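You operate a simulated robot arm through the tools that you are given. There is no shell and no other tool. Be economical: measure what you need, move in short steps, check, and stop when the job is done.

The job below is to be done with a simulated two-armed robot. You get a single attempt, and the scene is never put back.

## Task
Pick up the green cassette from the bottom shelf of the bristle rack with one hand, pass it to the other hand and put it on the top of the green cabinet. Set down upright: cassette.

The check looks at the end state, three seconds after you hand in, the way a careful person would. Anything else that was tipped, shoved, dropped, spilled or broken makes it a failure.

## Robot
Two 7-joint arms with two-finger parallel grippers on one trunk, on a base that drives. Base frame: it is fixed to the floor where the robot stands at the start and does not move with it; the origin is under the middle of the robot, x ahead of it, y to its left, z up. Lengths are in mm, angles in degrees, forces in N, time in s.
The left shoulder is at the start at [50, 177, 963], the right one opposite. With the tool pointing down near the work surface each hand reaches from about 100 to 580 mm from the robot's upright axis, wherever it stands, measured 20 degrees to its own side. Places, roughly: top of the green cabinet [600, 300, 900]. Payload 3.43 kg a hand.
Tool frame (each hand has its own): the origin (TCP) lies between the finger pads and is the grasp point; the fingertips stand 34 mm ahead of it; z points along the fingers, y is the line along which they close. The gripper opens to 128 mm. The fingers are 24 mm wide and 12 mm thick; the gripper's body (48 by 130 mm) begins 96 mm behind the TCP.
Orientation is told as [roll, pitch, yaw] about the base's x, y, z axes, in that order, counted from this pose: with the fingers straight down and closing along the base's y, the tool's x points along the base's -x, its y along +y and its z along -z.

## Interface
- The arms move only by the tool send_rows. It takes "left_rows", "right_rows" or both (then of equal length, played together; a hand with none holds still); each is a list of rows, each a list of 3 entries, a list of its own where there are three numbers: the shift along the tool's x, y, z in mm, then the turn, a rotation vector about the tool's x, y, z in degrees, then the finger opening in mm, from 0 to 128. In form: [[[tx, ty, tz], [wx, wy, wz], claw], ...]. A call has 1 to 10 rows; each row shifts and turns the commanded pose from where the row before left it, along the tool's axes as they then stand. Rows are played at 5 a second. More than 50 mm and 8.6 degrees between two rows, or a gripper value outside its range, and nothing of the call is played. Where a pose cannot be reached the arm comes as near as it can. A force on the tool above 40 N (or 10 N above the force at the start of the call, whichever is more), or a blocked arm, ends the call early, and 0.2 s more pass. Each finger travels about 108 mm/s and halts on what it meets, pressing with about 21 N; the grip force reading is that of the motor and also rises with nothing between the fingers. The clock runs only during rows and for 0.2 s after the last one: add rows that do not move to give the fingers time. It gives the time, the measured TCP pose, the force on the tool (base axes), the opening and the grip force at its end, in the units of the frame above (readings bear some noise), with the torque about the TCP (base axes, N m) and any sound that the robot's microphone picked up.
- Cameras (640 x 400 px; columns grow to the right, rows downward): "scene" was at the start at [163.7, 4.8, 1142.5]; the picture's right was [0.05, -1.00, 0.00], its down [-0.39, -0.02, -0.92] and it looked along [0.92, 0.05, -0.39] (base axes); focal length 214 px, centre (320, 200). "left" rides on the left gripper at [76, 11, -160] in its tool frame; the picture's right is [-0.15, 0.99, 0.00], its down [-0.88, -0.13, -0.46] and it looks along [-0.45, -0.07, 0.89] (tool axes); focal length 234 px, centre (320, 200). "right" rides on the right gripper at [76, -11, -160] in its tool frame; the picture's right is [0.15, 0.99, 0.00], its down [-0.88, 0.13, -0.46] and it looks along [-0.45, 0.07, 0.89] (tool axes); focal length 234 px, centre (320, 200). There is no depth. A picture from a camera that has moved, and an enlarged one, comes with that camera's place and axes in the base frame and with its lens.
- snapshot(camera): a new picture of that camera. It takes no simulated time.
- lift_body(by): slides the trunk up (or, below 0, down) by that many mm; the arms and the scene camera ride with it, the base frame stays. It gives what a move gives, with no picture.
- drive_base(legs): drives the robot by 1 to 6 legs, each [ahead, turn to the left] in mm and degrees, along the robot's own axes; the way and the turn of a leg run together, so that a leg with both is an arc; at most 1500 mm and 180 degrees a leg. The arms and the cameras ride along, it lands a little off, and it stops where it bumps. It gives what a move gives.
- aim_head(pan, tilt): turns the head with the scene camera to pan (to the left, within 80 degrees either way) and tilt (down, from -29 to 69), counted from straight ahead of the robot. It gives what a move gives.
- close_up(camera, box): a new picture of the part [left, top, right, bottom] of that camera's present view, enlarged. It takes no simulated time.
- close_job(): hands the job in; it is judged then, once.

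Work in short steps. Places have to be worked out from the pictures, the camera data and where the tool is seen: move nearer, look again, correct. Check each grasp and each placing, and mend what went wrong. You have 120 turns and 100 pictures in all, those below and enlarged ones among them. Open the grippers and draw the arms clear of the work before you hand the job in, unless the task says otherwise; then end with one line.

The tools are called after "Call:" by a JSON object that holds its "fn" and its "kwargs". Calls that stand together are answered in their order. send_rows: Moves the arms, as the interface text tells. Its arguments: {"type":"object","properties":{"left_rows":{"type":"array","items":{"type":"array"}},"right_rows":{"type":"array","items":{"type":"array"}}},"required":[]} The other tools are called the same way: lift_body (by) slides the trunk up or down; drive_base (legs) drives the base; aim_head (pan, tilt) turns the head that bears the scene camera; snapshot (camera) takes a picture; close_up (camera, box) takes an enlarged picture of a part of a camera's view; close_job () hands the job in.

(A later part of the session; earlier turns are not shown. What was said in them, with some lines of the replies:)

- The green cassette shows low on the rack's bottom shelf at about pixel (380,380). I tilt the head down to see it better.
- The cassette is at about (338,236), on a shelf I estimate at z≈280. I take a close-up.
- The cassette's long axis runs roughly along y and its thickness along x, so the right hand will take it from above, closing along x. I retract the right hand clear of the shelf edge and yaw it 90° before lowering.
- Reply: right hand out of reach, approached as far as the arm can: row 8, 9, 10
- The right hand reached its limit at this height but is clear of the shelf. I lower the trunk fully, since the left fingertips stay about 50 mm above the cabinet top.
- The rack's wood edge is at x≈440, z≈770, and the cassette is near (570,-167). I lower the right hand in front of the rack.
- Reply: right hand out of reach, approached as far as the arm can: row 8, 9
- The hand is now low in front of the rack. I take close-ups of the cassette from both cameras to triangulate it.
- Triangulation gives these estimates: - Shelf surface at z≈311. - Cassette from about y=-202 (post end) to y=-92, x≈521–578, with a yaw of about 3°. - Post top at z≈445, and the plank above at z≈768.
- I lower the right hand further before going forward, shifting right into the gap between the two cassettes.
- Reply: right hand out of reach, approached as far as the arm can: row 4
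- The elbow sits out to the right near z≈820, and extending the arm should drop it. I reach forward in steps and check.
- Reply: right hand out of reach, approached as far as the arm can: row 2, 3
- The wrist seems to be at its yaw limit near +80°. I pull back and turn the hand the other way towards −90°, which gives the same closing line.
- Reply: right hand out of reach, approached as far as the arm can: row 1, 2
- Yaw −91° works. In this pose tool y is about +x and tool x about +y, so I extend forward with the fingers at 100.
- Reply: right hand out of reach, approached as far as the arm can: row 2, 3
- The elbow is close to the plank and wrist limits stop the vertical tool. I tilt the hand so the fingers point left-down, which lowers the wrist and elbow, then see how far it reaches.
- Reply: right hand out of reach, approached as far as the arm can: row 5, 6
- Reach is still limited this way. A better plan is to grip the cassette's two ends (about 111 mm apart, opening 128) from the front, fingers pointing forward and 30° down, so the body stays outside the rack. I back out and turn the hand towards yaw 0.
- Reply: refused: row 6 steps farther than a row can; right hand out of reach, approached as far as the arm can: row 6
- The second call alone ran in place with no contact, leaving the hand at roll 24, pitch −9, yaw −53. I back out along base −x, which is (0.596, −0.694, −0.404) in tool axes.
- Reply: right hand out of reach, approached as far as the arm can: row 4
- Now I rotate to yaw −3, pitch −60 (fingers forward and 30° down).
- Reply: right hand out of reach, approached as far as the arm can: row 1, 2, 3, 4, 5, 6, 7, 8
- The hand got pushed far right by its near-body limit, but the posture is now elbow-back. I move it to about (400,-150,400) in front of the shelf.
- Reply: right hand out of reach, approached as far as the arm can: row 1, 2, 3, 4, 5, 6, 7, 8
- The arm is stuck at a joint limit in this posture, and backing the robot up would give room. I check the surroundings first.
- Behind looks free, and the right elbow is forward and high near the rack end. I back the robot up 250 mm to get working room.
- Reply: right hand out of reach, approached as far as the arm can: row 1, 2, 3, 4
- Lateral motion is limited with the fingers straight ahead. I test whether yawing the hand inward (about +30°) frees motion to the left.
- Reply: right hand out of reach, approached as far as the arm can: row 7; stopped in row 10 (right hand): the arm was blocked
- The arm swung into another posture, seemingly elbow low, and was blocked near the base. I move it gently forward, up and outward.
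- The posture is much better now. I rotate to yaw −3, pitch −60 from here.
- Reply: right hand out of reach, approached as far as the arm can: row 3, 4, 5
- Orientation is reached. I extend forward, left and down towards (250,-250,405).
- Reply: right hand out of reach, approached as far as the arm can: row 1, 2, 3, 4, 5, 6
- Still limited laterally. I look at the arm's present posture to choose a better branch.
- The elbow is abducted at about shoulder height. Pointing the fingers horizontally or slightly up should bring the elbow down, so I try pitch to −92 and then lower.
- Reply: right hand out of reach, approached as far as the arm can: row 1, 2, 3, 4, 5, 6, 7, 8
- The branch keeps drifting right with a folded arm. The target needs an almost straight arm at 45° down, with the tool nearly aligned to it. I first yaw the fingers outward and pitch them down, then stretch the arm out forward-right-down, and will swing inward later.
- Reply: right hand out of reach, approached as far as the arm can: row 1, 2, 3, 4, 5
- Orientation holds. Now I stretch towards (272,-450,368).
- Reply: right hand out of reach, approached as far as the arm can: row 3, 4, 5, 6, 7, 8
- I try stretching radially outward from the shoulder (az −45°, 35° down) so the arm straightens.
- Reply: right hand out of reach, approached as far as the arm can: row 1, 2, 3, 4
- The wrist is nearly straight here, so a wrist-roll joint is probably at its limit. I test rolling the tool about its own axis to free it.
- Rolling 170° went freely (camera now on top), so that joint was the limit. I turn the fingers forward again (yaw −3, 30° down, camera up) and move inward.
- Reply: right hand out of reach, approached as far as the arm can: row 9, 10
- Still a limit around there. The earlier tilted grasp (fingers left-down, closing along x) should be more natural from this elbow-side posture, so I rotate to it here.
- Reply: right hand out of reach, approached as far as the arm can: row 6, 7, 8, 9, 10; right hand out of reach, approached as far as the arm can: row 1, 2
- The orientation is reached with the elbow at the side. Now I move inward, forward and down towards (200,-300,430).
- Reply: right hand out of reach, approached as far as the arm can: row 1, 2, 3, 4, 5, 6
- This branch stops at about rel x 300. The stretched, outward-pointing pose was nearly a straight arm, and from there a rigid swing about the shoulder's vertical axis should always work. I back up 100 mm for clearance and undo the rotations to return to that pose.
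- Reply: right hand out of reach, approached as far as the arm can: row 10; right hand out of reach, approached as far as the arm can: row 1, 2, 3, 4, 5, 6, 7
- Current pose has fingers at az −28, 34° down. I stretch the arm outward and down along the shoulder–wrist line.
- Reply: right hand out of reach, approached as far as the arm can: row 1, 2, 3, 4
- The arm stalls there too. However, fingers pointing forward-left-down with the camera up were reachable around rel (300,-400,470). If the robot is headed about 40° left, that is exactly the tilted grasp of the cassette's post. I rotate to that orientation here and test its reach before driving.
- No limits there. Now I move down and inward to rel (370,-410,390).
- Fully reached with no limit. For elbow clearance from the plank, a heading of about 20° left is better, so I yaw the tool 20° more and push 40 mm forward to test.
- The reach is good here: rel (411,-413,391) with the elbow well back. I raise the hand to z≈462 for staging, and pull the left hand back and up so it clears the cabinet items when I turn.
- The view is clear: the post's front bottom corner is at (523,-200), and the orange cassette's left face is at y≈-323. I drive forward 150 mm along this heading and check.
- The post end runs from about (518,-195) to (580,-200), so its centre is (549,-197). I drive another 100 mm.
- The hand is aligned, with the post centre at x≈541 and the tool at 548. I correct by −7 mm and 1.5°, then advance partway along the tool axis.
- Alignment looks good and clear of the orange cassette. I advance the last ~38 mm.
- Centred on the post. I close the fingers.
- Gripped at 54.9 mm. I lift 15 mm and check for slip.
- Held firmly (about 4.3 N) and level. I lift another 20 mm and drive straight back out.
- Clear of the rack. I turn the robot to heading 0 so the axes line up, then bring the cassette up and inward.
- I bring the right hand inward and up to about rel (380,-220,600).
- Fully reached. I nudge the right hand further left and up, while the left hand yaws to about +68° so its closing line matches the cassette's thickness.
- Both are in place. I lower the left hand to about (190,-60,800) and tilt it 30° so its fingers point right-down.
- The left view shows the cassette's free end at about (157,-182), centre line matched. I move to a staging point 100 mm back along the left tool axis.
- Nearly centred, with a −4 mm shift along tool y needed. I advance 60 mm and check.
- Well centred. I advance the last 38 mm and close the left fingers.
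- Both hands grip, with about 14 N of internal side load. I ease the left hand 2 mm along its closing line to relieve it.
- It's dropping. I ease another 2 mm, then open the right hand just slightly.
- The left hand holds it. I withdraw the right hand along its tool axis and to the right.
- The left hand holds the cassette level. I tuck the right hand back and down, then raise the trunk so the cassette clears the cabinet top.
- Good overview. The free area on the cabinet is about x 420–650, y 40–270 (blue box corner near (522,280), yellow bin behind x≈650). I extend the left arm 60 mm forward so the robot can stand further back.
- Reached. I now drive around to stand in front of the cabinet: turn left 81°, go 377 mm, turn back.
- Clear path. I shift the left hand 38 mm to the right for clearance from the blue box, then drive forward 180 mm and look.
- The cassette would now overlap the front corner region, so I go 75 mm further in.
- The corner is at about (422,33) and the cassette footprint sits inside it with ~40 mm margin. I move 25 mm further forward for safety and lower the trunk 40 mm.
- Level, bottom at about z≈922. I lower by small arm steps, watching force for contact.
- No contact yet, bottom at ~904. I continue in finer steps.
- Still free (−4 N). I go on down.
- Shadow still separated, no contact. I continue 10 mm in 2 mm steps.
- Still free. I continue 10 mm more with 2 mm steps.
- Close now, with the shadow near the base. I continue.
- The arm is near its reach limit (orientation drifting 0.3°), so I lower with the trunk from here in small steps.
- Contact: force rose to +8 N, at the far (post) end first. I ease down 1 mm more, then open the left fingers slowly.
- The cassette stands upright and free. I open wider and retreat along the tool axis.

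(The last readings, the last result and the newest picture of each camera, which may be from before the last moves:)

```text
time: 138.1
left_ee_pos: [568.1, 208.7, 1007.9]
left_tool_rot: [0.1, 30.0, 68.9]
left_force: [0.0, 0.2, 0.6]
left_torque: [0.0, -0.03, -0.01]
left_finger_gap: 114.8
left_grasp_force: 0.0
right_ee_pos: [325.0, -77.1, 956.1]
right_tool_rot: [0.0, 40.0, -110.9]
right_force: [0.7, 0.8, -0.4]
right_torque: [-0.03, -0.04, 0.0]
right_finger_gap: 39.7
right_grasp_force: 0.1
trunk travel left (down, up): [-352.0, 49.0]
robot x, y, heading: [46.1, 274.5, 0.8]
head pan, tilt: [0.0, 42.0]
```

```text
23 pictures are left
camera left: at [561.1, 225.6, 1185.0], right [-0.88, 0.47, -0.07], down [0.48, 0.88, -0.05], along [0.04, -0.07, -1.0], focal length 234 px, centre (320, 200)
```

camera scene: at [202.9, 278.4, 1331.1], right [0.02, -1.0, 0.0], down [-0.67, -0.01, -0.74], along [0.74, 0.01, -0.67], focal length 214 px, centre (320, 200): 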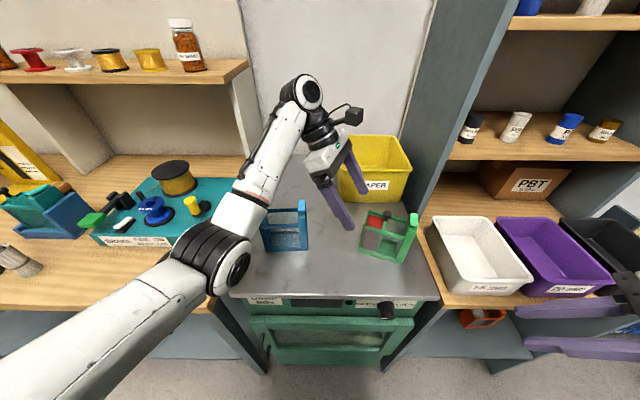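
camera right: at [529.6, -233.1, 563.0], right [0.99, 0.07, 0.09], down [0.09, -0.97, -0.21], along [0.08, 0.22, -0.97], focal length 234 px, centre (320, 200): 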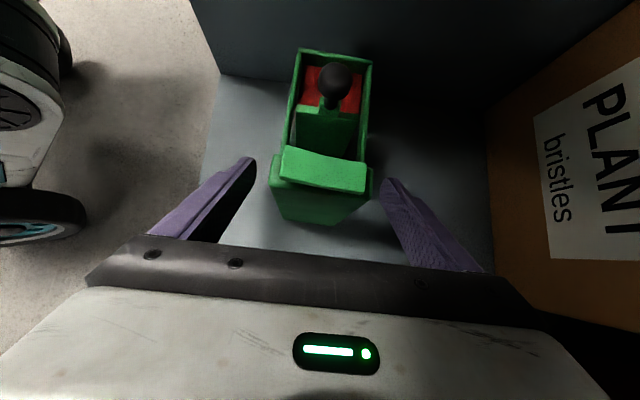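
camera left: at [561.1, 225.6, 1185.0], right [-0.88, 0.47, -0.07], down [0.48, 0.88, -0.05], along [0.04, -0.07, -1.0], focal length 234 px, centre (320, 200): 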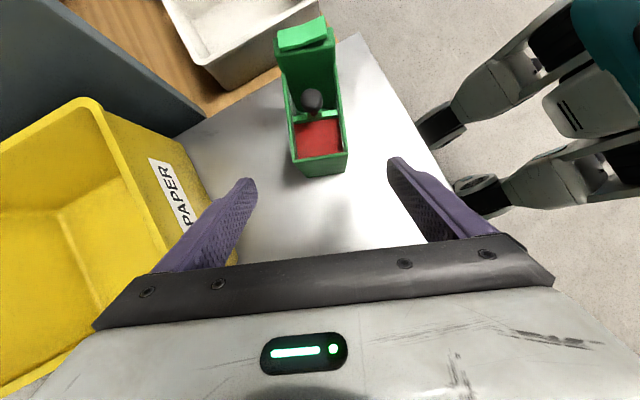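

The cassette stands clear. I raise the trunk and drive straight back to clear the arms.

Call:
{"fn": "lift_body", "kwargs": {"by": 47}}

Call:
{"fn": "drive_base", "kwargs": {"legs": [[-260, 0]]}}

Call:
{"fn": "snapshot", "kwargs": {"camera": "scene"}}

Call:
{"fn": "close_up", "kwargs": {"camera": "scene", "box": [260, 120, 480, 280]}}

```text
time: 139.0
left_ee_pos: [568.5, 209.5, 1054.2]
left_tool_rot: [0.0, 30.0, 69.0]
left_force: [1.2, -0.2, 0.1]
left_torque: [0.0, 0.03, 0.01]
left_finger_gap: 115.0
left_grasp_force: 0.1
right_ee_pos: [325.0, -76.7, 1003.4]
right_tool_rot: [0.0, 39.9, -110.9]
right_force: [-0.1, 0.9, 0.1]
right_torque: [-0.01, -0.01, -0.03]
right_finger_gap: 39.9
right_grasp_force: 0.2
trunk travel left (down, up): [-399.0, 2.0]
robot x, y, heading: [48.2, 276.2, 0.9]
head pan, tilt: [0.0, 42.0]
```

```text
time: 140.9
left_ee_pos: [308.0, 205.3, 1055.2]
left_tool_rot: [-0.1, 30.0, 68.9]
left_force: [-0.4, 0.2, 0.6]
left_torque: [0.02, 0.01, -0.02]
left_finger_gap: 115.0
left_grasp_force: 0.1
right_ee_pos: [66.1, -81.5, 1002.9]
right_tool_rot: [0.0, 40.0, -111.0]
right_force: [0.0, -0.3, 0.6]
right_torque: [0.0, -0.01, -0.01]
right_finger_gap: 39.8
right_grasp_force: 0.1
trunk travel left (down, up): [-399.0, 2.0]
robot x, y, heading: [-212.6, 273.2, 0.8]
head pan, tilt: [0.0, 42.0]
```

```text
22 pictures are left
camera scene: at [-56.2, 274.4, 1378.2], right [0.02, -1.0, 0.0], down [-0.67, -0.01, -0.74], along [0.74, 0.01, -0.67], focal length 214 px, centre (320, 200)
```

scene: 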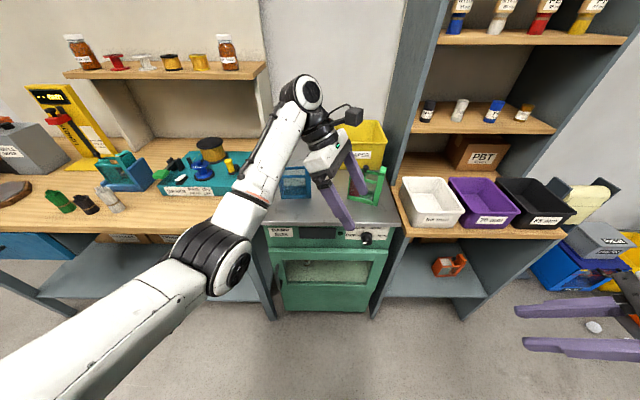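

```text
2.50 times, centred on (370, 200) of scene
camera zoom: at [-56.2, 274.4, 1378.2], right [0.02, -1.0, 0.0], down [-0.67, -0.01, -0.74], along [0.74, 0.01, -0.67], focal length 536 px, centre (195, 200)
```

zoom: 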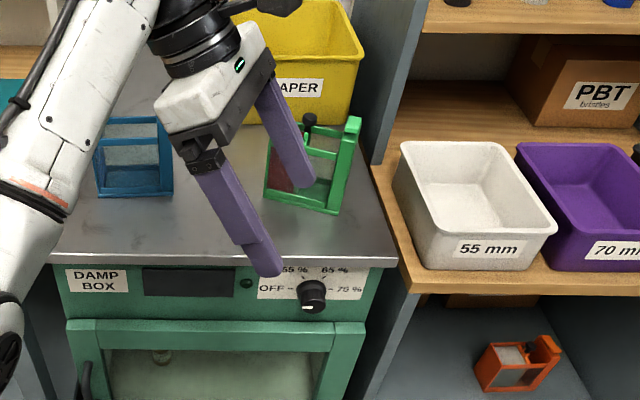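

The cassette stands upright on the cabinet and the rest is undisturbed. I open the right gripper too and finish.

Call:
{"fn": "send_rows", "kwargs": {"right_rows": [[[0, 0, 0], [0, 0, 0], 100], [[0, 0, 0], [0, 0, 0], 100], [[0, 0, 0], [0, 0, 0], 100]]}}

Call:
{"fn": "close_job", "kwargs": {}}

```text
time: 141.7
left_ee_pos: [309.2, 205.2, 1055.0]
left_tool_rot: [-0.1, 30.0, 68.8]
left_force: [-0.2, -0.2, 0.3]
left_torque: [0.02, -0.01, 0.01]
left_finger_gap: 115.1
left_grasp_force: 0.0
right_ee_pos: [66.3, -81.0, 1003.6]
right_tool_rot: [-0.1, 39.9, -110.9]
right_force: [-0.1, 0.1, 0.6]
right_torque: [0.0, -0.03, -0.03]
right_finger_gap: 99.7
right_grasp_force: 0.1
trunk travel left (down, up): [-399.0, 2.0]
robot x, y, heading: [-205.4, 271.1, 0.7]
head pan, tilt: [0.0, 42.0]
```

```text
The job is handed in.
```

The right hand picked up the green cassette from the rack's bottom shelf and passed it to the left hand, which set it upright on top of the green cabinet; the last pictures show nothing else disturbed, and both grippers are open and clear.
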